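You operate a simulated robot arm through the tools that you are given. There is no shell and no other tool. Be economical: measure what you need, move in short steps, check, and stop when the job is done.

You are at the controls of a simulated robot arm. One attempt, no reset.

Task
Lock the red switch off with the padlock from inside the desk.
Fine: black key to OFF, then the red switch. The yellow padlock goes on its hasp; shut the blue door again.

Only the result counts: the job must be done as asked and must still hold three seconds after the hand-in. Knocking over, shifting, dropping, spilling or breaking anything else fails it.

Robot
A 5-joint arm with a two-finger parallel gripper on a trunk, on a base that drives. Base frame: it is fixed to the floor where the robot stands at the start and does not move with it; the origin is under the middle of the robot, x ahead of it, y to its left, z up; the surface under the hand at the start is at about z = 900. Lengths are in mm, angles in rad, forces in N, time in s.
It reaches about 1134 mm from its shoulder. Its first joint turns from -2.601 to 2.601 rad. Places, roughly: black button [600, 0, 900]; black dial [600, -300, 900]; black key [500, -400, 900]; black switch [1100, -200, 1000]; blue button [500, -100, 900]; blue door of the grey desk [300, -300, 500]; blue minus-one key [900, 100, 900]; blue plus-one key [1000, 200, 900]; blue plus-ten key [900, 200, 900]; blue zero key [900, 100, 900]; green button [700, 200, 900]; grey dial [400, -200, 900]; grey minus-one key [800, -100, 900]; grey plus-one key [800, 0, 900]; grey plus-ten key [800, 0, 900]; grey zero key [700, -100, 900]. Payload 1.57 kg.
The tool frame sits at the grasp point between the pads (the TCP): z along the fingers, y along the line on which they close. The tips reach 30 mm beyond it. Largest opening 110 mm; finger width 24, thickness 12; the body of the gripper, 48 by 112 mm, starts 78 mm behind the TCP.
Orientation is that of the tool frame in the base frame, as a unit quaternion [x, y, z, w]. With the fingers straight down and closing along the base's y, the tool's x points along the base's -x, its y along +y and its z along -z.

Tools
- The arm moves only by the tool play_rows. Its argument "plan" is a list of rows, each an object of numbers (a shift or turn left out is 0, a gripper value left out holds the last): "tx", "ty", "tz": the shift along the base's x, y, z in units of 50 mm (1.0 is 50 mm); "rx", "ry", "rz": the turn, a rotation vector about the base's x, y, z in units of 8 degrees (1.0 is 8 degrees). In form: [{"tx": .., "ty": .., "tz": .., "rx": .., "ry": .., "rz": ..}, ...]. A call has 1 to 8 rows; each row shifts and turns the commanded pose from where the row before left it. "jaw" is the opening, from 0 (shut) to 1 (fully open), set as the call begins (left out, the last holds). A call with a number of a shift or a turn outside -1 to 1 is refused whole. Each row takes 0.2 s and may step no farther than 50 mm and 0.15 rad from the row before; otherwise, or with a gripper value out of range, the whole call is refused. Where a pose cannot be reached the arm comes as near as it can. A force on the tool above 90 N (or 10 N above the force at the start of the call, whichever is more), or a blocked arm, ends the call early, and 0.2 s more pass. The fingers move at their own pace (about 72 mm/s each) and stop on an object; they squeeze with about 25 N. The grip force told is the motor's: it shows also when the fingers shut on nothing. Time passes only in rows, and 0.2 s behind the last, so rows that do not move let the fingers close. It gives the time, the measured TCP pose, the force on the tool (base axes), the opening and the grip force at its end, in the units of the frame above (readings bear some noise), with the torque about the TCP (base axes, N m) and any sound that the robot's microphone picked up.
- Cameras (640 x 400 px; columns grow to the right, rows downward): "scene" is now at [-1.1, 95.6, 1690.8]; the picture's right is [-0.58, -0.82, -0.00], its down [-0.72, 0.51, -0.48] and it looks along [0.39, -0.27, -0.88] (base axes); focal length 250 px, centre (320, 200). "wrist" rides on the gripper at [70, 16, -141] in the tool frame; the picture's right is [-0.23, 0.97, 0.00], its down [-0.86, -0.20, -0.48] and it looks along [-0.47, -0.11, 0.88] (tool axes); focal length 222 px, centre (320, 200). There is no depth. A picture from a camera that has moved, and an enlarged one, comes with that camera's place and axes in the base frame and with its lens. The place of the scene camera against the robot may be out by one fixed shift of up to 12 mm in any direction.
- get_image(camera): a new picture of that camera. The clock stands still meanwhile.
- lift_body(by): slides the trunk up (or, below 0, down) by that many mm; the arm and the scene camera ride with it, the base frame stays. It gives what a move gives, with no picture.
- roll_base(legs): drives the robot by 1 to 6 legs, each [ahead, turn to the left] in mm and rad, along the robot's own axes; the way and the turn of a leg run together, so that a leg with both is an arc; at most 1500 mm and 3.142 rad a leg. The arm and the cameras ride along, it lands a little off, and it stops where it bumps. It gives what a move gives.
- head_to(pan, tilt): turns the head with the scene camera to pan (to the left, within 2.705 rad either way) and tilt (down, from -0.506 to 1.204), counted from straight ahead of the robot. It gives what a move gives.
- inspect(camera, box): a new picture of the part [left, top, right, bottom] of that camera's present view, enlarged. The clock stands still meanwhile.
- close_job(): hands the job in; it is judged then, once.

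Work in short steps. Places have to be worked out from the pictures, the camera data and where the tool is seen: move nearer, look again, correct. Check each grasp and each placing, and mend what went wrong. You have 120 turns and 98 pictures in all, those below and enlarged ones among them. Open the gripper and draw the arm clear of the work before you hand the job in, unless the task says otherwise; then end with one line.

The tools are called after "Request:" as name(argument=value, ...) on one line, values as JSON. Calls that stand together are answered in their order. play_rows: Moves the arm, as the interface text tells. Its arguments: {"type":"object","properties":{"plan":{"type":"array"},"jaw":{"type":"number"}},"required":["plan"]} The other tools are called the same way: lift_body (by) slides the trunk up or down; roll_base (legs) drives the base; head_to (pan, tilt) turns the head that bears the scene camera; get_image (camera) takes a picture; inspect (camera, box) takes an enlarged picture of a part of a camera's view; close_job () hands the job in.

At the start:

```text
t: 0.0
tcp_pos: [331.9, -524.6, 1000.3]
orientation: [0.0, 1.0, 0.0, 0.0]
wrist_force: [0.3, -0.7, 0.0]
ft_torque: [-0.01, 0.02, 0.0]
finger_gap: 109.9
grasp_force: 0.1
trunk travel left (down, up): [-733.0, 237.0]
robot x, y, heading: [-0.4, -42.8, 0.002]
head pan, tilt: [-0.613, 1.075]
```

scene: 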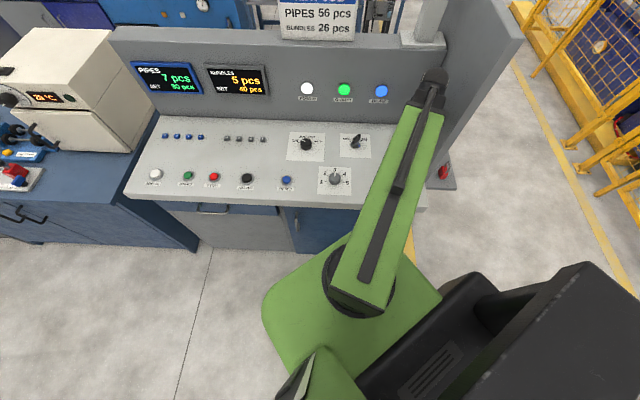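
wrist: 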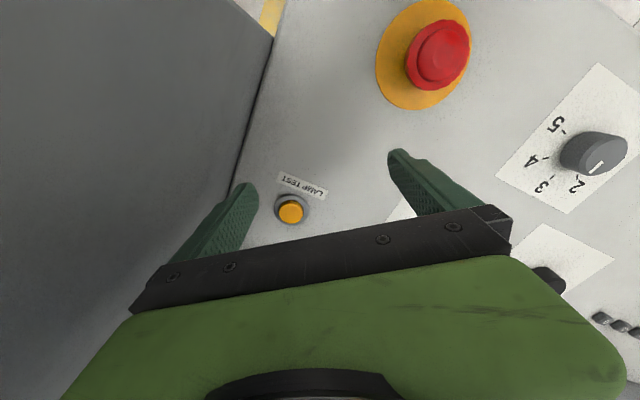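

The scene shows the desk console with the key switch and, at its right end, something red; I take enlarged looks first.

Request:
inspect(camera="scene", box=[270, 110, 470, 235])

Request:
inspect(camera="scene", box=[110, 50, 430, 250])

```text
3.20 times, centred on (370, 172) of scene
camera zoom: at [-1.1, 95.6, 1690.8], right [-0.58, -0.82, 0.0], down [-0.72, 0.51, -0.48], along [0.39, -0.27, -0.88], focal length 801 px, centre (160, 288)
```

zoom: 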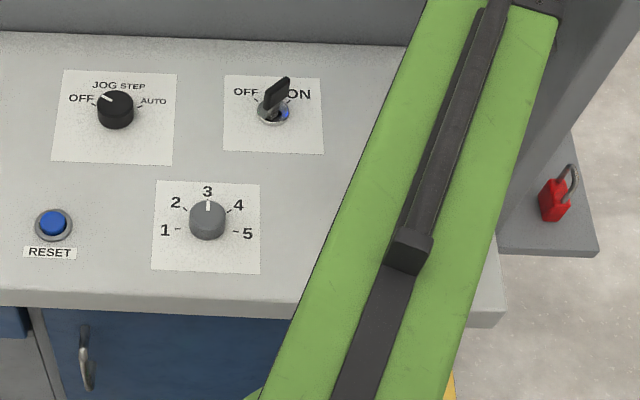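

```text
2.00 times, centred on (270, 150) of scene
camera zoom: at [-1.1, 95.6, 1690.8], right [-0.58, -0.82, 0.0], down [-0.72, 0.51, -0.48], along [0.39, -0.27, -0.88], focal length 501 px, centre (420, 300)
```

zoom: 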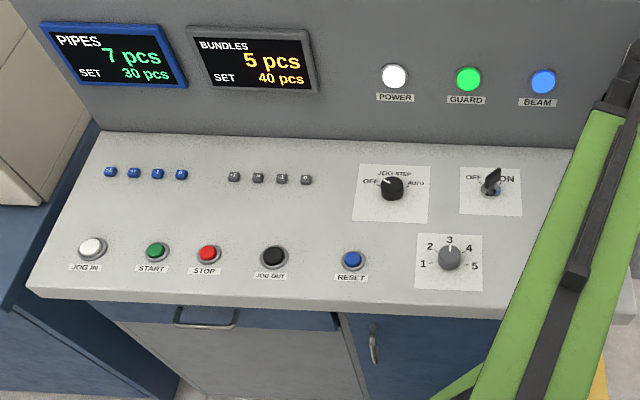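

A red padlock sits on a side shelf and the key is at ON. The red switch isn't visible yet; I turn the head to look further around.

Request:
head_to(pan=-0.5, tilt=0.5)

Request:
get_image(camera="scene")

Request:
head_to(pan=-1.3, tilt=0.7)

Request:
get_image(camera="scene")

```text
t: 1.0
tcp_pos: [331.5, -526.6, 998.8]
orientation: [0.0, 1.0, -0.001, 0.0]
wrist_force: [-0.2, -0.6, 0.4]
ft_torque: [0.01, 0.01, -0.03]
finger_gap: 110.0
grasp_force: 0.1
trunk travel left (down, up): [-733.0, 237.0]
robot x, y, heading: [2.5, -39.6, -0.002]
head pan, tilt: [-0.499, 0.499]
```

```text
93 pictures are left
camera scene: at [25.7, 89.3, 1736.9], right [-0.48, -0.88, 0.0], down [-0.42, 0.23, -0.88], along [0.77, -0.42, -0.48], focal length 250 px, centre (320, 200)
```

scene: 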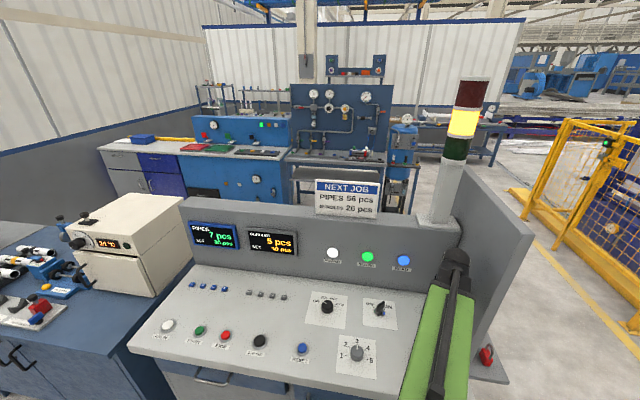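

```text
t: 2.1
tcp_pos: [333.3, -526.7, 1000.1]
orientation: [0.0, 1.0, 0.0, 0.0]
wrist_force: [-0.7, -0.2, -0.7]
ft_torque: [0.02, -0.03, -0.01]
finger_gap: 110.0
grasp_force: 0.1
trunk travel left (down, up): [-733.0, 237.0]
robot x, y, heading: [-3.6, -37.8, -0.003]
head pan, tilt: [-1.3, 0.7]
```

```text
92 pictures are left
camera scene: at [-31.3, 51.0, 1719.3], right [-0.96, -0.27, 0.0], down [-0.17, 0.62, -0.77], along [0.21, -0.74, -0.64], focal length 250 px, centre (320, 200)
```

scene: 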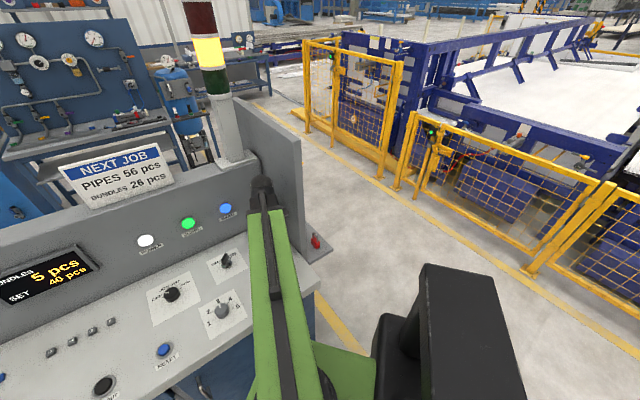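

The red switch is probably on the outer side of the side panel. First I bring the wrist camera over the key switch, which I judge to be at about (477,-415,900).

Request:
play_rows(plan=[{"tz": 1}, {"ty": 1}, {"ty": 1, "tx": 0.5}, {"tx": 0.5}, {}])

Request:
get_image(camera="wrist")

```text
refused: row 3 steps farther than a row can; nothing moved
```

```text
91 pictures are left
camera wrist: at [261.4, -511.5, 1141.1], right [0.23, 0.97, 0.0], down [0.86, -0.2, 0.48], along [0.47, -0.11, -0.88], focal length 222 px, centre (320, 200)
```

wrist: 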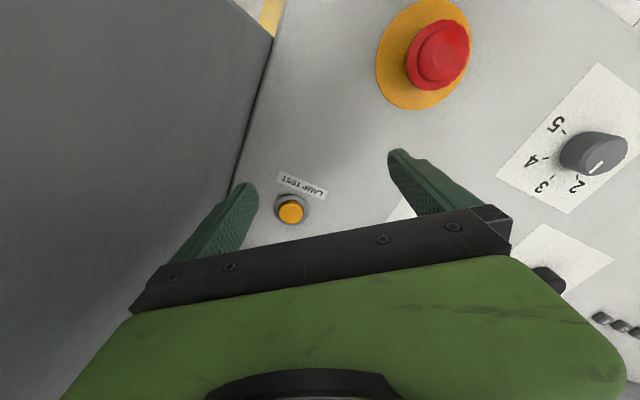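

Camera sees what's below the TCP, upside down. I move to above the key.

Request:
play_rows(plan=[{"tz": 1}, {"ty": 1}, {"ty": 1}, {"tx": 1}, {"tx": 1}, {"tx": 0.6}, {}])

Request:
get_image(camera="wrist")

```text
t: 3.7
tcp_pos: [490.8, -461.5, 1000.0]
orientation: [0.0, 1.0, 0.0, 0.0]
wrist_force: [-1.1, 0.1, 0.2]
ft_torque: [0.02, 0.01, 0.01]
finger_gap: 110.1
grasp_force: 0.0
out of reach, approached as far as the arm can: row 1, 2, 3
trunk travel left (down, up): [-733.0, 237.0]
robot x, y, heading: [-1.1, -40.8, 0.001]
head pan, tilt: [-1.3, 0.7]
```

```text
90 pictures are left
camera wrist: at [421.6, -447.7, 1141.2], right [0.23, 0.97, 0.0], down [0.85, -0.2, 0.48], along [0.47, -0.11, -0.88], focal length 222 px, centre (320, 200)
```

wrist: 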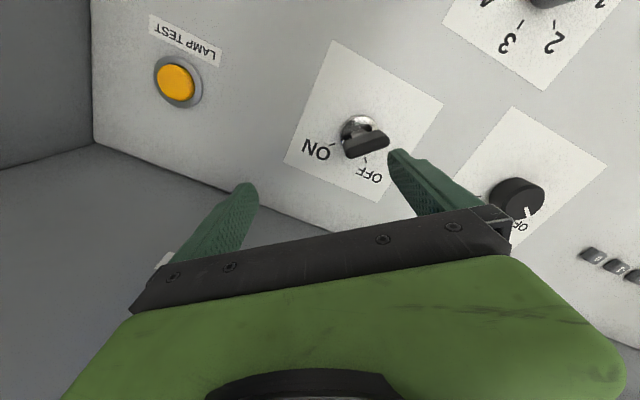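

I look closely at the key.

Request:
inspect(camera="wrist", box=[280, 70, 440, 170])

```text
4.00 times, centred on (360, 120) of wrist
camera zoom: at [421.6, -447.7, 1141.2], right [0.23, 0.97, 0.0], down [0.85, -0.2, 0.48], along [0.47, -0.11, -0.88], focal length 888 px, centre (160, 520)
```

zoom: 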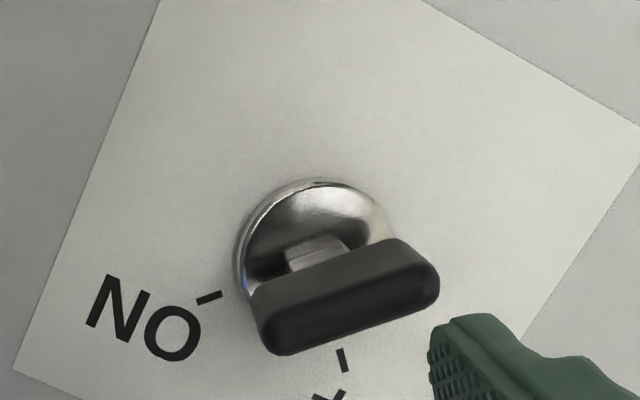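

The desk is rotated about -37° in my frame; key at ~(476,-421), blade along angle -82° (ON), OFF at about +8°, so it needs +90° CCW. I raise the trunk a bit for more headroom and then turn the tool -82°.

Request:
lift_body(by=80)

Request:
play_rows(plan=[{"rz": -1, "ty": 0.4, "tx": -0.15}, {"rz": -1, "ty": 0.4, "tx": -0.15}, {"rz": -1}, {"rz": -1}, {"rz": -1}, {"rz": -1}, {"rz": -1}, {"rz": -1}])

Request:
play_rows(plan=[{"rz": -1}, {"rz": -1}, {"rz": -0.25}, {}])

Request:
get_image(camera="wrist")

```text
t: 4.9
tcp_pos: [492.4, -462.9, 1081.3]
orientation: [0.0, 1.0, 0.0, -0.001]
wrist_force: [0.5, 0.1, -0.3]
ft_torque: [-0.05, 0.02, 0.04]
finger_gap: 110.0
grasp_force: 0.0
trunk travel left (down, up): [-813.0, 157.0]
robot x, y, heading: [-0.1, -40.4, -0.002]
head pan, tilt: [-1.3, 0.7]
```

```text
t: 6.7
tcp_pos: [476.3, -423.7, 1081.1]
orientation: [0.531, 0.847, 0.0, 0.0]
wrist_force: [-0.1, 1.0, 0.2]
ft_torque: [0.03, 0.02, 0.04]
finger_gap: 110.0
grasp_force: 0.0
trunk travel left (down, up): [-813.0, 157.0]
robot x, y, heading: [1.1, -37.8, 0.001]
head pan, tilt: [-1.3, 0.7]
```

```text
t: 7.7
tcp_pos: [477.0, -421.7, 1080.6]
orientation: [0.657, 0.754, 0.0, 0.0]
wrist_force: [0.4, 0.5, -0.1]
ft_torque: [-0.01, 0.0, -0.02]
finger_gap: 110.1
grasp_force: 0.0
trunk travel left (down, up): [-813.0, 157.0]
robot x, y, heading: [-0.9, -38.8, -0.001]
head pan, tilt: [-1.3, 0.7]
```

```text
88 pictures are left
camera wrist: at [483.2, -352.5, 1221.2], right [1.0, -0.09, 0.0], down [-0.08, -0.87, 0.48], along [-0.04, -0.48, -0.88], focal length 222 px, centre (320, 200)
```

wrist: 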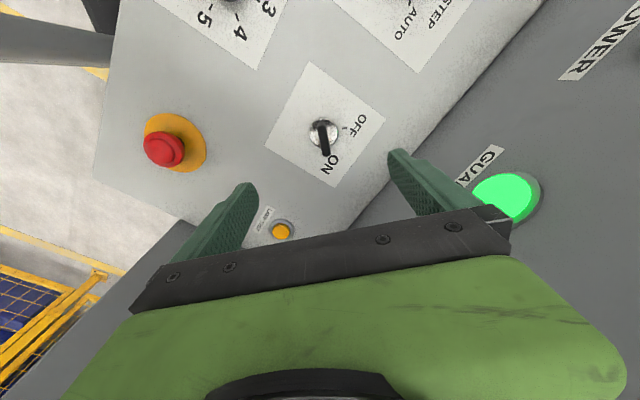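

Key visible between the fingers' planes; I zoom in to centre.

Request:
inspect(camera="wrist", box=[280, 90, 376, 170])

```text
5.00 times, centred on (328, 130) of wrist
camera zoom: at [483.2, -352.5, 1221.2], right [1.0, -0.09, 0.0], down [-0.08, -0.87, 0.48], along [-0.04, -0.48, -0.88], focal length 1111 px, centre (280, 550)
```

zoom: 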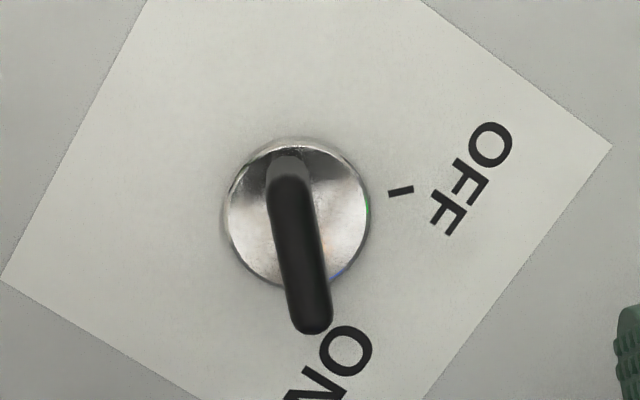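

Key handle centre is ≈(481,-420), top about z 960. I descend with open jaws to TCP z≈957.

Request:
play_rows(plan=[{"tx": 0.07, "tz": -0.8}, {"tz": -0.8}, {"tz": -0.5}, {}])

Request:
get_image(camera="wrist")

```text
t: 8.7
tcp_pos: [477.3, -421.7, 1079.3]
orientation: [0.656, 0.754, 0.0, 0.001]
wrist_force: [-0.7, -0.4, -0.1]
ft_torque: [0.0, 0.0, 0.0]
finger_gap: 110.0
grasp_force: 0.0
out of reach, approached as far as the arm can: row 1, 2, 3
trunk travel left (down, up): [-813.0, 157.0]
robot x, y, heading: [2.0, -41.1, 0.0]
head pan, tilt: [-1.3, 0.7]
```

```text
86 pictures are left
camera wrist: at [483.1, -352.5, 1221.2], right [1.0, -0.09, 0.0], down [-0.08, -0.87, 0.48], along [-0.04, -0.48, -0.88], focal length 222 px, centre (320, 200)
```

wrist: 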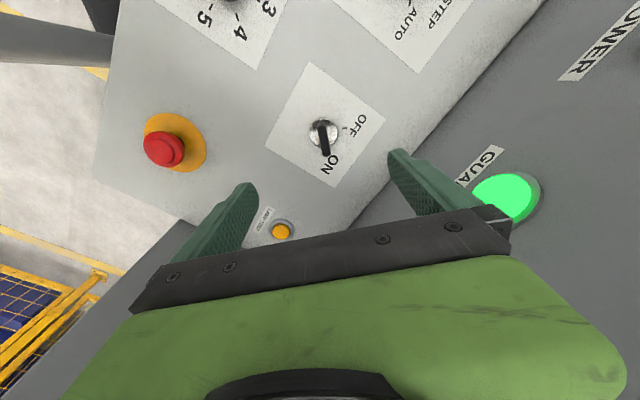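

The arm changes height only by the trunk, evidently (horizontal telescoping beam). I nudge x by +4 and lower the trunk.

Request:
play_rows(plan=[{"tx": 0.07}, {}])

Request:
lift_body(by=-85)

Request:
inspect(camera="wrist", box=[200, 60, 440, 240])

```text
t: 9.3
tcp_pos: [481.2, -423.2, 1079.6]
orientation: [0.656, 0.755, 0.001, -0.001]
wrist_force: [0.5, 0.7, 0.5]
ft_torque: [0.0, -0.04, -0.02]
finger_gap: 110.0
grasp_force: 0.0
trunk travel left (down, up): [-813.0, 157.0]
robot x, y, heading: [-0.6, -39.2, -0.001]
head pan, tilt: [-1.3, 0.7]
```

```text
t: 10.5
tcp_pos: [480.8, -423.0, 994.9]
orientation: [0.656, 0.755, 0.0, 0.0]
wrist_force: [0.3, 0.4, -0.7]
ft_torque: [0.03, 0.02, 0.01]
finger_gap: 109.9
grasp_force: 0.0
trunk travel left (down, up): [-728.0, 242.0]
robot x, y, heading: [0.2, -40.7, 0.002]
head pan, tilt: [-1.3, 0.7]
```

```text
2.22 times, centred on (320, 150) of wrist
camera zoom: at [486.6, -352.6, 1136.2], right [1.0, -0.09, 0.0], down [-0.08, -0.87, 0.48], along [-0.04, -0.48, -0.88], focal length 494 px, centre (320, 311)
```

zoom: 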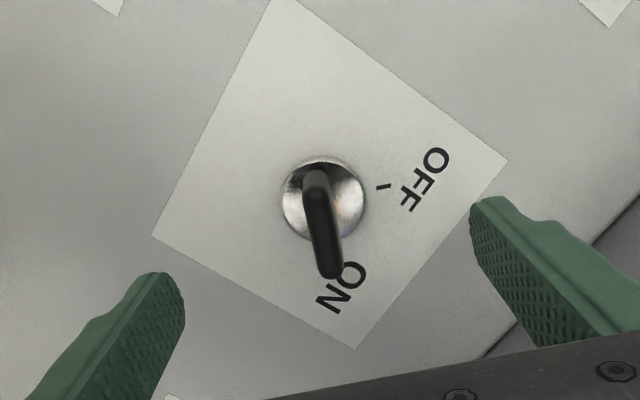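

Lock centre ≈(482,-419); alignment is good. Lower 40 and close.

Request:
lift_body(by=-40)

Request:
play_rows(plan=[{"ty": 0.06}, {}, {}, {}, {}], jaw=0)

Request:
get_image(camera="wrist")

```text
t: 11.3
tcp_pos: [481.8, -423.4, 955.3]
orientation: [0.656, 0.755, 0.0, 0.001]
wrist_force: [0.4, -0.1, 0.1]
ft_torque: [0.0, -0.03, 0.03]
finger_gap: 110.2
grasp_force: 0.0
trunk travel left (down, up): [-688.0, 282.0]
robot x, y, heading: [-0.8, -40.1, 0.002]
head pan, tilt: [-1.3, 0.7]
```

```text
t: 12.5
tcp_pos: [483.0, -420.8, 955.0]
orientation: [0.656, 0.754, 0.001, 0.001]
wrist_force: [14.0, 0.1, 9.4]
ft_torque: [0.11, 0.04, -0.02]
finger_gap: 10.8
grasp_force: 29.4
trunk travel left (down, up): [-688.0, 282.0]
robot x, y, heading: [-0.3, -39.8, -0.002]
head pan, tilt: [-1.3, 0.7]
```

```text
84 pictures are left
camera wrist: at [488.4, -349.8, 1096.1], right [1.0, -0.09, 0.0], down [-0.08, -0.87, 0.48], along [-0.04, -0.48, -0.88], focal length 222 px, centre (320, 200)
```

wrist: 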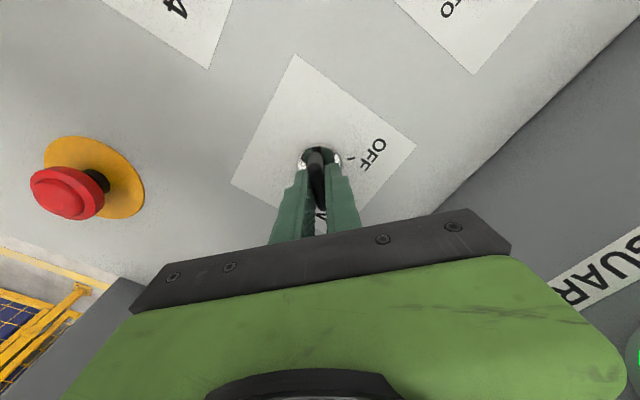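

Key is gripped (10.8 mm). I turn +90°, watching the forces.

Request:
play_rows(plan=[{"rz": 0.8, "tx": 0.02}, {"rz": 0.8}, {"rz": 0.8}, {"rz": 0.8}, {"rz": 0.8}, {"rz": 0.8}])

Request:
play_rows(plan=[{"rz": 0.8}, {"rz": 0.8}, {"rz": 0.8}, {"rz": 0.8}, {"rz": 0.8}, {"rz": 0.8}, {"rz": 0.8}, {"rz": 0.8}])

Request:
get_image(camera="wrist")

```text
t: 13.9
tcp_pos: [484.2, -419.3, 954.1]
orientation: [0.371, 0.929, 0.001, 0.0]
wrist_force: [21.3, 1.7, 13.5]
ft_torque: [-0.16, -0.64, -0.13]
finger_gap: 10.8
grasp_force: 28.4
trunk travel left (down, up): [-688.0, 282.0]
robot x, y, heading: [1.4, -40.9, 0.002]
head pan, tilt: [-1.3, 0.7]
```

```text
t: 15.7
tcp_pos: [483.3, -418.4, 954.8]
orientation: [-0.067, 0.998, 0.001, -0.002]
wrist_force: [6.8, 17.9, -16.7]
ft_torque: [0.14, -0.24, -0.77]
finger_gap: 11.0
grasp_force: 29.1
trunk travel left (down, up): [-688.0, 282.0]
robot x, y, heading: [-1.7, -41.2, -0.004]
head pan, tilt: [-1.3, 0.7]
```

```text
83 pictures are left
camera wrist: at [411.9, -412.8, 1095.8], right [0.1, 1.0, 0.0], down [0.88, -0.08, 0.48], along [0.47, -0.04, -0.88], focal length 222 px, centre (320, 200)
```

wrist: 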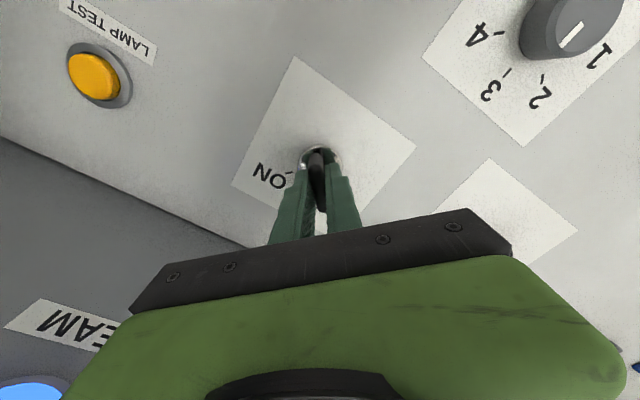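

The key turned with the tool by ~90°, and torque suggests its stop. I release and check.

Request:
play_rows(plan=[{}, {}, {}, {}], jaw=1)

Request:
lift_body(by=80)

Request:
inspect(camera="wrist", box=[200, 60, 440, 240])

```text
t: 16.7
tcp_pos: [483.0, -419.5, 955.2]
orientation: [-0.066, 0.998, -0.001, 0.0]
wrist_force: [-0.3, 0.3, -0.5]
ft_torque: [0.02, 0.0, 0.0]
finger_gap: 110.1
grasp_force: 0.1
trunk travel left (down, up): [-688.0, 282.0]
robot x, y, heading: [0.7, -42.0, -0.0]
head pan, tilt: [-1.3, 0.7]
```

```text
t: 17.9
tcp_pos: [483.0, -420.7, 1035.1]
orientation: [-0.066, 0.998, 0.0, 0.0]
wrist_force: [0.2, 0.8, -0.8]
ft_torque: [0.0, -0.01, 0.02]
finger_gap: 109.9
grasp_force: 0.0
trunk travel left (down, up): [-768.0, 202.0]
robot x, y, heading: [1.0, -39.6, 0.003]
head pan, tilt: [-1.3, 0.7]
```

```text
2.22 times, centred on (320, 150) of wrist
camera zoom: at [410.9, -414.2, 1176.1], right [0.1, 1.0, 0.0], down [0.87, -0.08, 0.48], along [0.48, -0.05, -0.88], focal length 494 px, centre (320, 311)
```

zoom: 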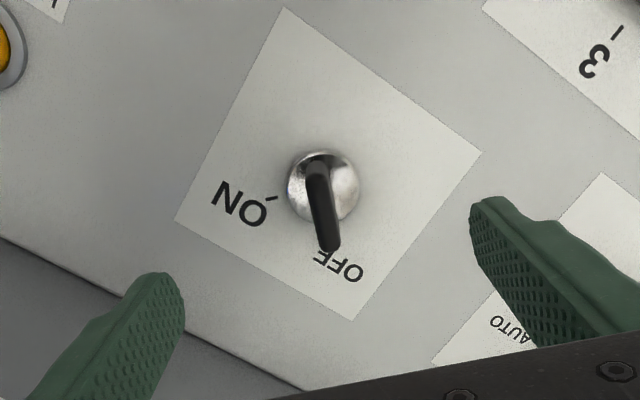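

Key is at OFF. Before driving around to the right side I check the floor behind and to the right of the robot.

Request:
head_to(pan=-2.3, tilt=0.6)

Request:
get_image(camera="scene")

Request:
head_to(pan=2.5, tilt=0.6)

Request:
get_image(camera="scene")

```text
t: 19.2
tcp_pos: [484.0, -418.6, 1034.3]
orientation: [-0.067, 0.998, 0.0, 0.0]
wrist_force: [-0.6, -0.3, -0.7]
ft_torque: [0.04, -0.02, 0.03]
finger_gap: 109.8
grasp_force: 0.1
trunk travel left (down, up): [-768.0, 202.0]
robot x, y, heading: [-4.7, -38.7, 0.006]
head pan, tilt: [-2.3, 0.6]
```

```text
81 pictures are left
camera scene: at [-112.9, 67.0, 1762.8], right [-0.75, 0.67, 0.0], down [0.38, 0.42, -0.82], along [-0.55, -0.62, -0.57], focal length 250 px, centre (320, 200)
```

scene: 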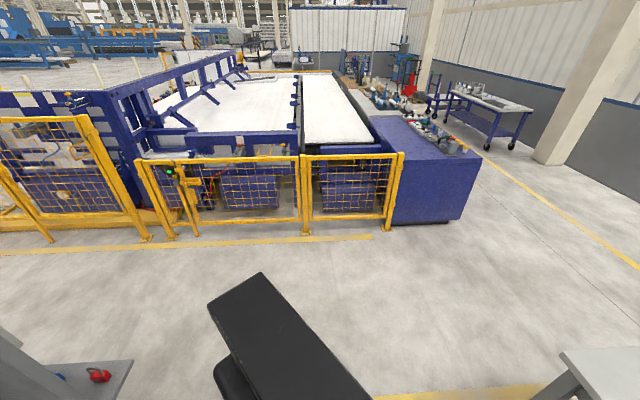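

```text
t: 23.0
tcp_pos: [482.9, -419.4, 1034.3]
orientation: [-0.066, 0.998, 0.0, 0.0]
wrist_force: [-0.8, 0.1, 0.2]
ft_torque: [0.02, 0.0, -0.02]
finger_gap: 110.0
grasp_force: 0.0
trunk travel left (down, up): [-768.0, 202.0]
robot x, y, heading: [-4.3, -39.6, -0.0]
head pan, tilt: [2.499, 0.6]
```

```text
80 pictures are left
camera scene: at [-124.8, 185.9, 1762.9], right [0.6, 0.8, 0.0], down [0.45, -0.34, -0.83], along [-0.66, 0.49, -0.57], focal length 250 px, centre (320, 200)
```

scene: 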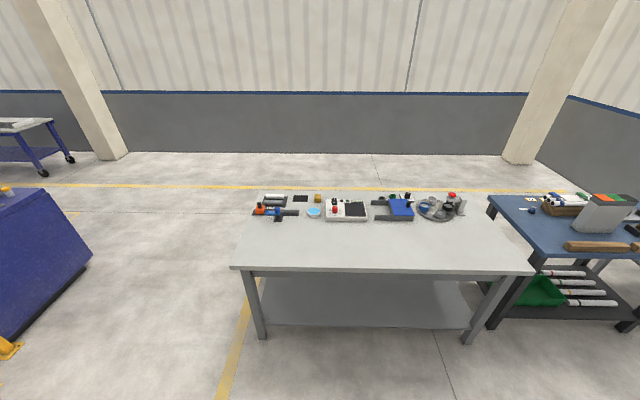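

Space is clear: a ~1 m aisle behind and 1.6 m on the right. I retract the arm towards the robot so it can turn safely.

Request:
play_rows(plan=[{"tx": -0.78, "ty": 0.58}, {"tx": -0.78, "ty": 0.58}, {"tx": -0.78, "ty": 0.58}, {"tx": -0.78, "ty": 0.58}, {"tx": -0.78, "ty": 0.58}, {"tx": -0.78, "ty": 0.58}, {"tx": -0.5, "ty": 0.4}, {}])

Request:
head_to(pan=-1.2, tilt=1.1)

Request:
get_image(camera="scene")

```text
t: 24.8
tcp_pos: [428.3, -400.4, 1034.7]
orientation: [-0.066, 0.998, 0.0, -0.001]
wrist_force: [0.8, -0.7, 0.2]
ft_torque: [-0.04, -0.05, 0.01]
finger_gap: 109.8
grasp_force: 0.1
out of reach, approached as far as the arm can: row 2, 3, 4, 5, 6, 7
trunk travel left (down, up): [-768.0, 202.0]
robot x, y, heading: [-1.4, -39.5, -0.006]
head pan, tilt: [2.499, 0.6]
```

```text
t: 27.8
tcp_pos: [428.6, -401.6, 1034.9]
orientation: [-0.066, 0.998, 0.001, -0.001]
wrist_force: [-0.2, -1.0, -0.2]
ft_torque: [0.03, 0.01, 0.03]
finger_gap: 109.7
grasp_force: 0.1
trunk travel left (down, up): [-768.0, 202.0]
robot x, y, heading: [-0.3, -42.8, 0.003]
head pan, tilt: [-1.201, 1.1]
```

```text
79 pictures are left
camera scene: at [-31.2, 74.0, 1724.2], right [-0.93, -0.36, 0.0], down [-0.32, 0.83, -0.45], along [0.16, -0.42, -0.89], focal length 250 px, centre (320, 200)
```

scene: 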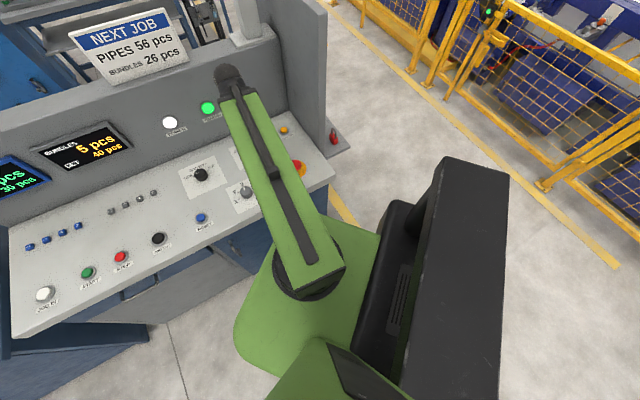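

The arm's minimum reach is ~550 mm. I back off from the desk, turn to face along the desk's right direction, and drive to see the desk's right side.

Request:
roll_base(legs=[[-450, 0], [0, -2.22], [800, 0]])

Request:
head_to(pan=2.2, tilt=0.6)

Request:
get_image(camera="scene")

```text
t: 39.9
tcp_pos: [-1539.5, -783.9, 1035.3]
orientation: [0.873, 0.488, 0.021, 0.007]
wrist_force: [-0.7, -0.6, -0.3]
ft_torque: [0.05, 0.04, 0.05]
finger_gap: 109.8
grasp_force: 0.0
trunk travel left (down, up): [-768.0, 202.0]
robot x, y, heading: [-1001.4, -650.5, -2.249]
head pan, tilt: [-1.201, 1.1]
```

```text
t: 42.8
tcp_pos: [-1538.2, -785.4, 1034.3]
orientation: [0.872, 0.488, 0.022, 0.007]
wrist_force: [-0.2, 0.1, -0.6]
ft_torque: [-0.02, -0.02, -0.01]
finger_gap: 110.2
grasp_force: 0.1
trunk travel left (down, up): [-768.0, 202.0]
robot x, y, heading: [-1005.7, -650.2, -2.244]
head pan, tilt: [2.201, 0.6]
```

```text
78 pictures are left
camera scene: at [-762.6, -723.0, 1762.8], right [-0.05, -1.0, 0.0], down [-0.56, 0.03, -0.82], along [0.82, -0.04, -0.57], focal length 250 px, centre (320, 200)
```

scene: 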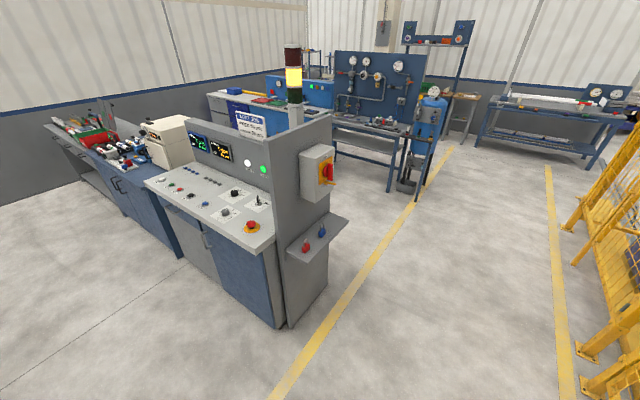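

Found: a red rotary disconnect on the outer side, with red and blue padlocks on a shelf below. I zoom in.

Request:
inspect(camera="scene", box=[260, 130, 370, 270])

```text
2.86 times, centred on (315, 200) of scene
camera zoom: at [-762.6, -723.0, 1762.8], right [-0.05, -1.0, 0.0], down [-0.56, 0.03, -0.82], along [0.82, -0.04, -0.57], focal length 716 px, centre (334, 200)
```

zoom: 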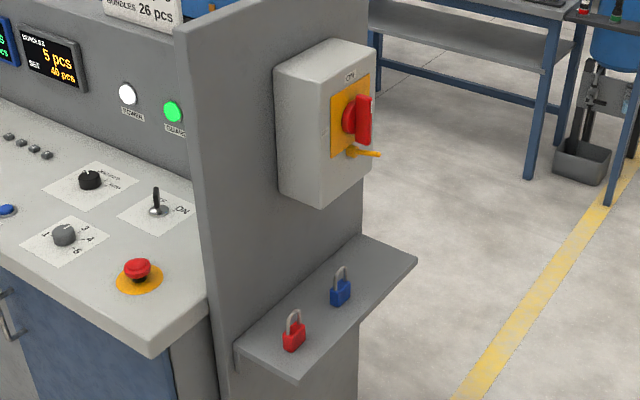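

The handle is vertical (ON at top), at about (315,-824,1190); a hasp sticks out below it. I drive along the desk's side and turn to face the side panel squarely.

Request:
roll_base(legs=[[0, 1.6], [1150, 0], [0, 1.571], [-180, 0]])

Request:
head_to(pan=0.0, tilt=0.6)

Request:
get_image(camera="scene")

```text
t: 57.5
tcp_pos: [321.2, -1402.3, 1037.3]
orientation: [-0.477, 0.879, 0.007, -0.021]
wrist_force: [0.0, -0.4, 0.2]
ft_torque: [0.06, -0.01, -0.02]
finger_gap: 109.9
grasp_force: 0.0
trunk travel left (down, up): [-768.0, 202.0]
robot x, y, heading: [-254.1, -1485.6, 0.879]
head pan, tilt: [2.201, 0.6]
```

```text
t: 59.6
tcp_pos: [322.1, -1400.7, 1036.0]
orientation: [-0.477, 0.878, 0.007, -0.022]
wrist_force: [-0.5, -0.4, 0.8]
ft_torque: [0.0, 0.03, -0.01]
finger_gap: 109.9
grasp_force: 0.1
trunk travel left (down, up): [-768.0, 202.0]
robot x, y, heading: [-254.1, -1490.6, 0.88]
head pan, tilt: [0.0, 0.6]
```

```text
76 pictures are left
camera scene: at [-366.3, -1344.2, 1762.9], right [0.77, -0.64, 0.0], down [-0.36, -0.44, -0.83], along [0.53, 0.64, -0.56], focal length 250 px, centre (320, 200)
```

scene: 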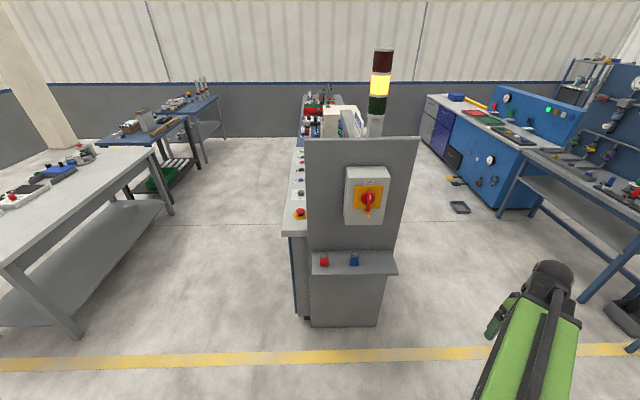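

I zoom in on the switch from here.

Request:
inspect(camera="scene", box=[300, 150, 420, 280])

Request:
inspect(camera="scene", box=[340, 160, 396, 230])

```text
3.08 times, centred on (360, 215) of scene
camera zoom: at [-366.3, -1344.2, 1762.9], right [0.77, -0.64, 0.0], down [-0.36, -0.44, -0.83], along [0.53, 0.64, -0.56], focal length 771 px, centre (197, 154)
```

zoom: 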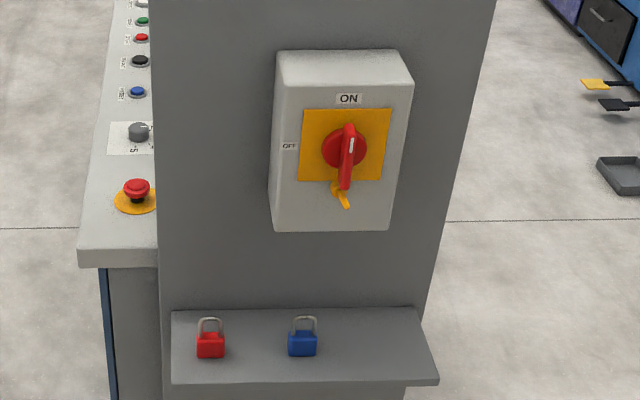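

```text
5.71 times, centred on (368, 195) of scene
camera zoom: at [-366.3, -1344.2, 1762.9], right [0.77, -0.64, 0.0], down [-0.36, -0.44, -0.83], along [0.53, 0.64, -0.56], focal length 1431 px, centre (46, 229)
```

zoom: 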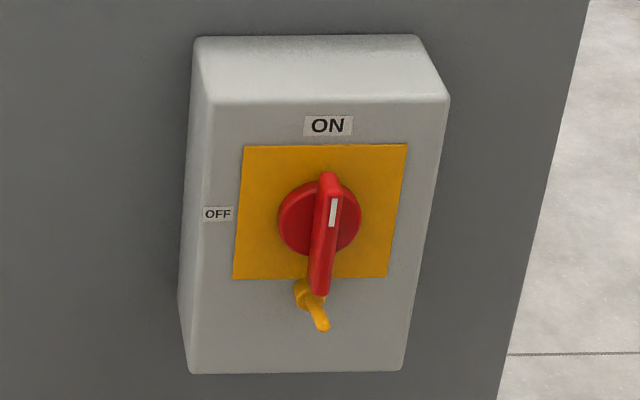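

OFF is at the left, so the handle turns 90° CCW as seen facing it. I swing the arm round to face the panel, spinning the tool so the camera ends up on top once tilted.

Request:
play_rows(plan=[{"tx": 0.34, "ty": 0.06, "rz": 1}, {"tx": -0.16, "ty": 0.9, "rz": 1}, {"tx": -0.26, "ty": 0.9, "rz": 1}, {"tx": -0.32, "ty": 0.9, "rz": 1}, {"tx": -0.38, "ty": 0.86, "rz": 1}, {"tx": -0.46, "ty": 0.82, "rz": 1}])

Request:
play_rows(plan=[{"tx": -0.52, "ty": 0.78, "rz": 1}, {"tx": -0.56, "ty": 0.76, "rz": 1}, {"tx": -0.64, "ty": 0.7, "rz": 1}, {"tx": -0.68, "ty": 0.64, "rz": 1}, {"tx": -0.66, "ty": 0.52, "rz": 1}, {"rz": 1}, {"rz": 1}])

Request:
play_rows(plan=[{"rz": 1}, {"rz": 1}, {"rz": 1}, {"rz": 1}, {"rz": 1}, {"rz": 1}, {"rz": 1}, {"rz": 1}])

```text
t: 61.0
tcp_pos: [260.5, -1179.9, 1034.2]
orientation: [0.794, -0.608, 0.002, 0.022]
wrist_force: [0.3, 0.0, -0.3]
ft_torque: [0.0, 0.0, 0.0]
finger_gap: 110.1
grasp_force: 0.1
trunk travel left (down, up): [-768.0, 202.0]
robot x, y, heading: [-252.2, -1490.6, 0.878]
head pan, tilt: [0.0, 0.6]
```

```text
t: 62.6
tcp_pos: [109.3, -1011.0, 1035.8]
orientation: [0.986, -0.163, 0.012, 0.019]
wrist_force: [-0.4, -0.4, 0.3]
ft_torque: [0.01, -0.01, 0.03]
finger_gap: 110.1
grasp_force: 0.0
trunk travel left (down, up): [-768.0, 202.0]
robot x, y, heading: [-253.0, -1490.9, 0.884]
head pan, tilt: [0.0, 0.6]
```

```text
t: 64.4
tcp_pos: [106.0, -1010.4, 1035.8]
orientation: [0.923, 0.384, 0.021, 0.009]
wrist_force: [-0.3, 0.6, -0.3]
ft_torque: [0.03, 0.03, 0.03]
finger_gap: 109.9
grasp_force: 0.1
trunk travel left (down, up): [-768.0, 202.0]
robot x, y, heading: [-254.3, -1488.2, 0.881]
head pan, tilt: [0.0, 0.6]
```

Tool x is now at 45°; one more spin step, then I test how tilting behaves.

Request:
play_rows(plan=[{"rz": 0.95}, {"rx": 0.8, "ry": -0.6}, {"rx": 0.8, "ry": -0.6}, {}])

```text
t: 65.4
tcp_pos: [120.1, -964.1, 1045.8]
orientation: [0.903, 0.401, 0.143, -0.056]
wrist_force: [0.3, 0.3, 0.4]
ft_torque: [-0.01, -0.02, -0.02]
finger_gap: 110.0
grasp_force: 0.1
out of reach, approached as far as the arm can: row 1, 2, 3
trunk travel left (down, up): [-768.0, 202.0]
robot x, y, heading: [-256.7, -1491.5, 0.876]
head pan, tilt: [0.0, 0.6]
```

Tilt works with the TCP swinging on an arc of ~165 mm. I continue to horizontal, following that arc.

Request:
play_rows(plan=[{"tx": 0.26, "ty": 0.34, "tz": 0.16, "rx": 0.8, "ry": -0.6}, {"tx": 0.25, "ty": 0.33, "tz": 0.22, "rx": 0.8, "ry": -0.6}, {"tx": 0.22, "ty": 0.3, "tz": 0.27, "rx": 0.8, "ry": -0.6}, {"tx": 0.2, "ty": 0.26, "tz": 0.32, "rx": 0.8, "ry": -0.6}, {}])

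```text
t: 66.6
tcp_pos: [184.7, -875.4, 1118.1]
orientation: [0.832, 0.364, 0.375, -0.188]
wrist_force: [0.1, 0.2, 0.8]
ft_torque: [0.01, 0.02, 0.03]
finger_gap: 110.2
grasp_force: 0.0
out of reach, approached as far as the arm can: row 1, 2, 3, 4
trunk travel left (down, up): [-768.0, 202.0]
robot x, y, heading: [-252.6, -1487.2, 0.88]
head pan, tilt: [0.0, 0.6]
```

Tilt is at ~50°, effective radius ~230 mm; I finish the tilt to horizontal.

Request:
play_rows(plan=[{"tx": 0.23, "ty": 0.3, "tz": 0.52, "rx": 0.8, "ry": -0.6}, {"tx": 0.18, "ty": 0.24, "tz": 0.57, "rx": 0.8, "ry": -0.6}, {"tx": 0.13, "ty": 0.18, "tz": 0.6, "rx": 0.8, "ry": -0.6}, {"tx": 0.08, "ty": 0.1, "tz": 0.63, "rx": 0.8, "ry": -0.6}, {"tx": 0.02, "ty": 0.03, "tz": 0.64, "rx": 0.8, "ry": -0.6}, {}])

Request:
get_image(camera="wrist")

```text
t: 68.0
tcp_pos: [220.4, -830.4, 1267.3]
orientation: [0.66, 0.279, 0.617, -0.325]
wrist_force: [-0.3, 1.0, 0.0]
ft_torque: [0.06, 0.03, 0.0]
finger_gap: 110.2
grasp_force: 0.0
out of reach, approached as far as the arm can: row 3, 4, 5
trunk travel left (down, up): [-768.0, 202.0]
robot x, y, heading: [-254.6, -1484.8, 0.88]
head pan, tilt: [0.0, 0.6]
```

```text
73 pictures are left
camera wrist: at [147.9, -953.2, 1338.2], right [0.73, -0.61, -0.31], down [-0.53, -0.22, -0.82], along [0.43, 0.76, -0.48], focal length 222 px, centre (320, 200)
```

wrist: 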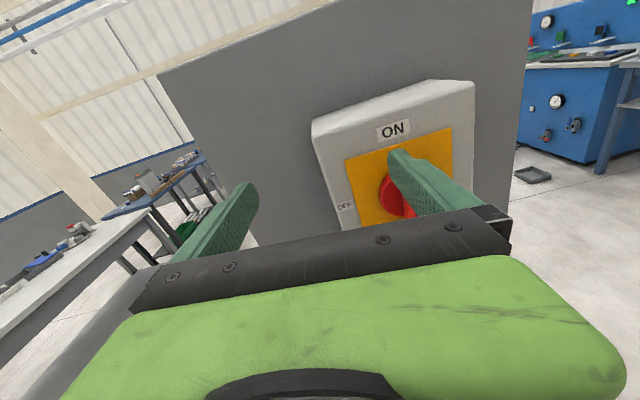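

Tool is horizontal, but its axis is ~2° and ~100 mm left of the hub. I shuffle the base ~108 mm to the right with small zigzag legs and square up.

Request:
roll_base(legs=[[0, 0.5], [-112, 0], [0, -1.0], [112, 0], [0, 0.54]])

Request:
get_image(camera="wrist")

```text
t: 75.5
tcp_pos: [271.6, -872.5, 1267.1]
orientation: [0.653, 0.296, 0.607, -0.343]
wrist_force: [0.3, -0.6, 1.0]
ft_torque: [0.0, 0.01, 0.1]
finger_gap: 110.0
grasp_force: 0.1
trunk travel left (down, up): [-768.0, 202.0]
robot x, y, heading: [-171.1, -1545.3, 0.929]
head pan, tilt: [0.0, 0.6]
```

```text
72 pictures are left
camera wrist: at [206.9, -999.0, 1338.6], right [0.76, -0.57, -0.31], down [-0.52, -0.24, -0.82], along [0.39, 0.79, -0.48], focal length 222 px, centre (320, 200)
```

wrist: 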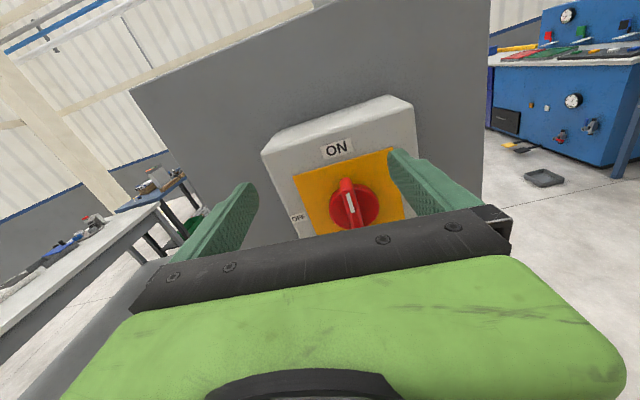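

TCP is at a≈741 and square now. I lower the trunk to the hub height (~1185) and correct the 5° spin.

Request:
lift_body(by=-80)

Request:
play_rows(plan=[{"rx": -0.38, "ry": -0.5}, {}])

Request:
get_image(camera="wrist")

Request:
get_image(camera="scene")

```text
t: 76.7
tcp_pos: [271.3, -869.3, 1186.0]
orientation: [0.652, 0.298, 0.607, -0.343]
wrist_force: [0.2, -0.1, -0.5]
ft_torque: [-0.04, 0.0, 0.01]
finger_gap: 110.3
grasp_force: 0.1
trunk travel left (down, up): [-688.0, 282.0]
robot x, y, heading: [-171.9, -1548.7, 0.929]
head pan, tilt: [0.0, 0.6]
```

```text
t: 77.3
tcp_pos: [270.7, -871.0, 1185.4]
orientation: [0.64, 0.324, 0.623, -0.313]
wrist_force: [0.0, 0.5, 0.3]
ft_torque: [-0.01, 0.01, 0.0]
finger_gap: 109.9
grasp_force: 0.1
trunk travel left (down, up): [-688.0, 282.0]
robot x, y, heading: [-174.2, -1551.2, 0.931]
head pan, tilt: [0.0, 0.6]
```

```text
71 pictures are left
camera wrist: at [200.9, -993.2, 1259.7], right [0.78, -0.58, -0.22], down [-0.46, -0.29, -0.84], along [0.43, 0.76, -0.49], focal length 222 px, centre (320, 200)
```

wrist: 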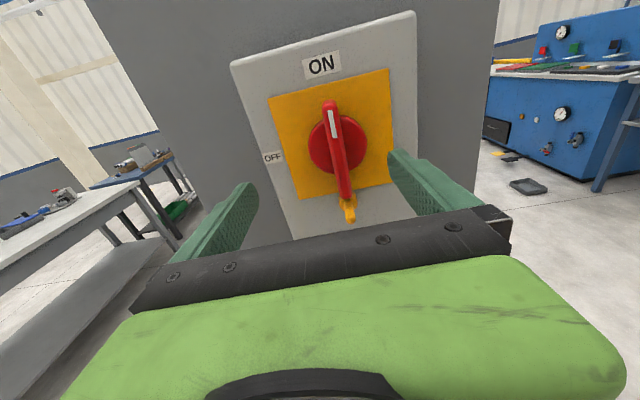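

```text
70 pictures are left
camera scene: at [-290.9, -1410.7, 1682.9], right [0.8, -0.6, 0.0], down [-0.34, -0.45, -0.83], along [0.49, 0.66, -0.56], focal length 250 px, centre (320, 200)
```

scene: 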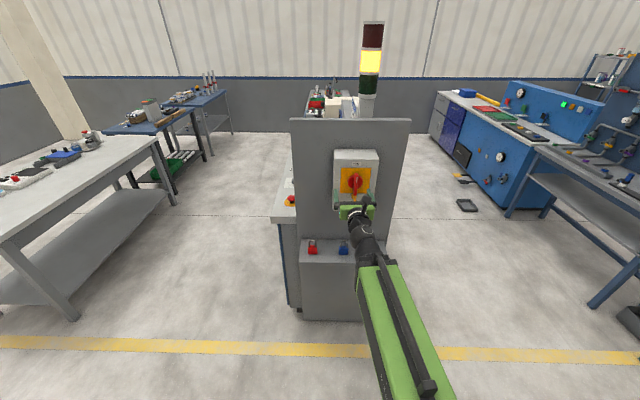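

Triangulated hub: a≈757, r≈441, z≈1190; TCP at a=739, r=533. I shift right 18, up 5, and advance 45 mm, then look.

Request:
lift_body(by=5)

Request:
play_rows(plan=[{"tx": 0.29, "ty": -0.22}, {"tx": 0.27, "ty": 0.36}, {"tx": 0.27, "ty": 0.36}, {}])

Request:
get_image(camera="wrist")

```text
t: 77.8
tcp_pos: [270.6, -870.1, 1189.8]
orientation: [0.639, 0.325, 0.622, -0.314]
wrist_force: [-0.3, 0.3, 0.2]
ft_torque: [0.03, -0.03, 0.01]
finger_gap: 109.8
grasp_force: 0.1
trunk travel left (down, up): [-693.0, 277.0]
robot x, y, heading: [-171.1, -1547.8, 0.929]
head pan, tilt: [0.0, 0.6]
```

```text
t: 78.8
tcp_pos: [312.0, -846.9, 1192.1]
orientation: [0.64, 0.324, 0.623, -0.313]
wrist_force: [0.2, 0.0, -0.5]
ft_torque: [-0.01, 0.01, 0.0]
finger_gap: 109.9
grasp_force: 0.0
trunk travel left (down, up): [-693.0, 277.0]
robot x, y, heading: [-171.2, -1551.6, 0.925]
head pan, tilt: [0.0, 0.6]
```

```text
69 pictures are left
camera wrist: at [242.0, -969.3, 1264.9], right [0.78, -0.58, -0.22], down [-0.46, -0.29, -0.84], along [0.43, 0.76, -0.49], focal length 222 px, centre (320, 200)
```

wrist: 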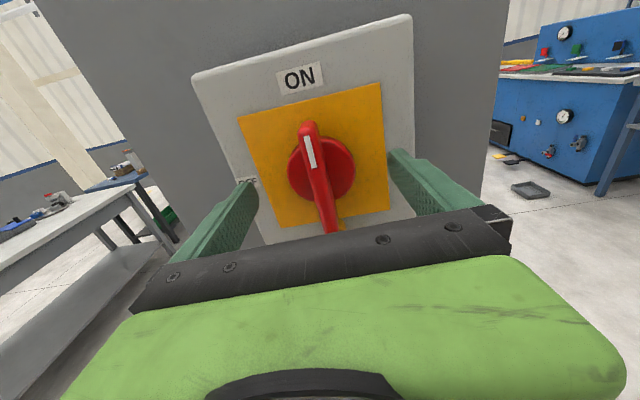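

Well aligned. I advance 32 mm more and close on the handle.

Request:
play_rows(plan=[{"tx": 0.19, "ty": 0.26}, {"tx": 0.19, "ty": 0.26}, {}])

Request:
play_rows(plan=[{}, {}, {}, {}, {}], jaw=0)

Request:
get_image(camera="wrist")

```text
t: 79.4
tcp_pos: [326.9, -829.8, 1193.1]
orientation: [0.646, 0.318, 0.62, -0.312]
wrist_force: [-22.3, -23.1, -0.3]
ft_torque: [0.06, -0.46, -1.82]
finger_gap: 106.6
grasp_force: 0.0
trunk travel left (down, up): [-693.0, 277.0]
robot x, y, heading: [-173.8, -1552.4, 0.933]
head pan, tilt: [0.0, 0.6]
stopped in row 2: the force on the tool passed its limit at 120 N (the readings are from after the stop); the commanded pose is now the measured one
```

```text
t: 80.6
tcp_pos: [329.2, -832.0, 1192.2]
orientation: [0.645, 0.316, 0.621, -0.313]
wrist_force: [-12.3, -36.2, 4.9]
ft_torque: [0.67, 0.16, -1.76]
finger_gap: 66.9
grasp_force: 25.4
trunk travel left (down, up): [-693.0, 277.0]
robot x, y, heading: [-170.8, -1548.9, 0.934]
head pan, tilt: [0.0, 0.6]
```

```text
68 pictures are left
camera wrist: at [257.1, -954.4, 1266.8], right [0.77, -0.59, -0.24], down [-0.47, -0.28, -0.84], along [0.43, 0.76, -0.49], focal length 222 px, centre (320, 200)
```

wrist: 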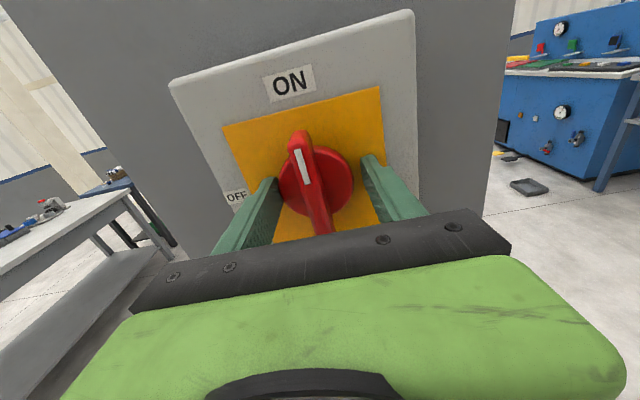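

The tips touched the box face and closed on the disc (67 mm). I open, back off ~22 mm and close on the raised bar only.

Request:
play_rows(plan=[{}, {"tx": -0.06, "ty": -0.08}, {"tx": -0.2, "ty": -0.27}, {}], jaw=0.8)

Request:
play_rows(plan=[{}, {}, {}, {}, {}], jaw=0)

Request:
get_image(camera="wrist")

```text
t: 81.6
tcp_pos: [317.5, -845.2, 1189.2]
orientation: [0.647, 0.317, 0.62, -0.311]
wrist_force: [1.3, 1.0, 0.1]
ft_torque: [0.0, 0.01, 0.0]
finger_gap: 88.2
grasp_force: 0.0
trunk travel left (down, up): [-693.0, 277.0]
robot x, y, heading: [-174.7, -1555.1, 0.928]
head pan, tilt: [0.0, 0.6]
```

```text
t: 82.8
tcp_pos: [314.6, -843.9, 1189.1]
orientation: [0.646, 0.318, 0.621, -0.311]
wrist_force: [-8.2, 7.1, 0.7]
ft_torque: [-0.16, -0.8, -0.55]
finger_gap: 13.6
grasp_force: 30.0
trunk travel left (down, up): [-693.0, 277.0]
robot x, y, heading: [-168.8, -1553.6, 0.928]
head pan, tilt: [0.0, 0.6]
```

```text
67 pictures are left
camera wrist: at [243.8, -965.4, 1263.9], right [0.77, -0.59, -0.23], down [-0.47, -0.28, -0.84], along [0.43, 0.75, -0.5], focal length 222 px, centre (320, 200)
```

wrist: 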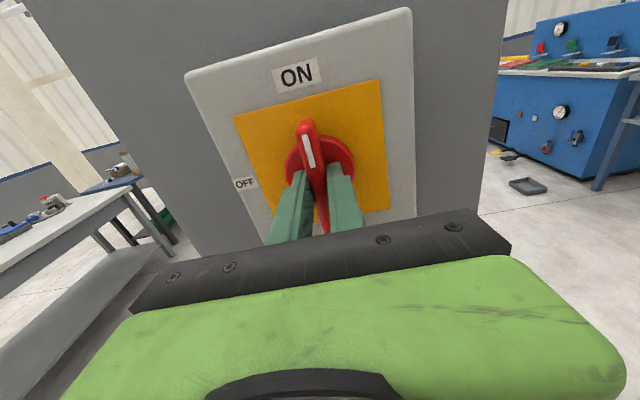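

Bar is gripped (13.6 mm). I rotate CCW (negative about the approach axis) in steps of 7.5°.

Request:
play_rows(plan=[{"rx": -0.565, "ry": -0.748, "rz": 0.03}, {"rx": -0.565, "ry": -0.748, "rz": 0.03}, {"rx": -0.565, "ry": -0.748, "rz": 0.03}, {"rx": -0.565, "ry": -0.748, "rz": 0.03}])

Request:
play_rows(plan=[{"rx": -0.565, "ry": -0.748, "rz": 0.03}, {"rx": -0.565, "ry": -0.748, "rz": 0.03}, {"rx": -0.565, "ry": -0.748, "rz": 0.03}, {"rx": -0.565, "ry": -0.748, "rz": 0.03}, {"rx": -0.565, "ry": -0.748, "rz": 0.03}, {"rx": -0.565, "ry": -0.748, "rz": 0.03}, {"rx": -0.565, "ry": -0.748, "rz": 0.03}, {"rx": -0.565, "ry": -0.748, "rz": 0.03}])

Request:
get_image(camera="wrist")

```text
t: 83.8
tcp_pos: [315.3, -843.6, 1190.1]
orientation: [0.542, 0.474, 0.68, -0.14]
wrist_force: [-13.9, 4.3, -0.1]
ft_torque: [-0.21, 0.33, -0.86]
finger_gap: 14.0
grasp_force: 30.3
trunk travel left (down, up): [-693.0, 277.0]
robot x, y, heading: [-173.4, -1552.5, 0.935]
head pan, tilt: [0.0, 0.6]
```

```text
t: 85.3
tcp_pos: [315.4, -841.0, 1191.2]
orientation: [0.31, 0.641, 0.686, 0.15]
wrist_force: [-15.0, -18.3, -84.6]
ft_torque: [-0.13, 0.08, 0.18]
finger_gap: 14.2
grasp_force: 30.1
out of reach, approached as far as the arm can: row 5, 6
trunk travel left (down, up): [-693.0, 277.0]
robot x, y, heading: [-170.8, -1550.4, 0.932]
head pan, tilt: [0.0, 0.6]
stopped in row 7: the force on the tool passed its limit at 108 N (the readings are from after the stop); the commanded pose is now the measured one
```

```text
66 pictures are left
camera wrist: at [176.7, -913.5, 1224.9], right [0.36, -0.27, 0.89], down [0.32, -0.86, -0.39], along [0.88, 0.42, -0.23], focal length 222 px, centre (320, 200)
```

wrist: 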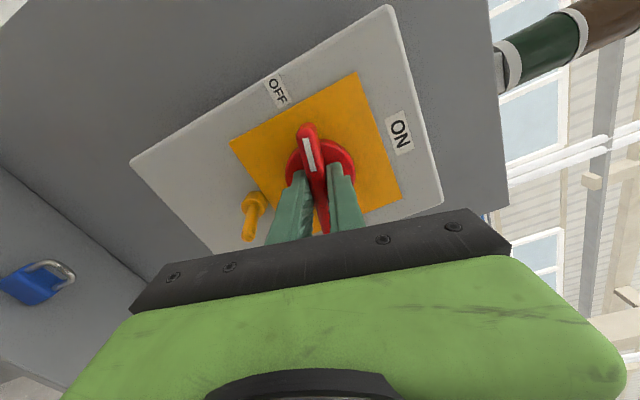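

Turned ~77°, stopped by an 85 N vertical force (the bar sits lower than the grip). I lower the trunk by 3 mm to relieve it.

Request:
lift_body(by=-3)

```text
t: 85.9
tcp_pos: [314.6, -840.8, 1190.3]
orientation: [0.309, 0.641, 0.686, 0.15]
wrist_force: [3.4, 5.4, -29.3]
ft_torque: [0.17, -0.12, -0.72]
finger_gap: 13.8
grasp_force: 30.6
trunk travel left (down, up): [-690.0, 280.0]
robot x, y, heading: [-176.7, -1550.9, 0.929]
head pan, tilt: [0.0, 0.6]
```

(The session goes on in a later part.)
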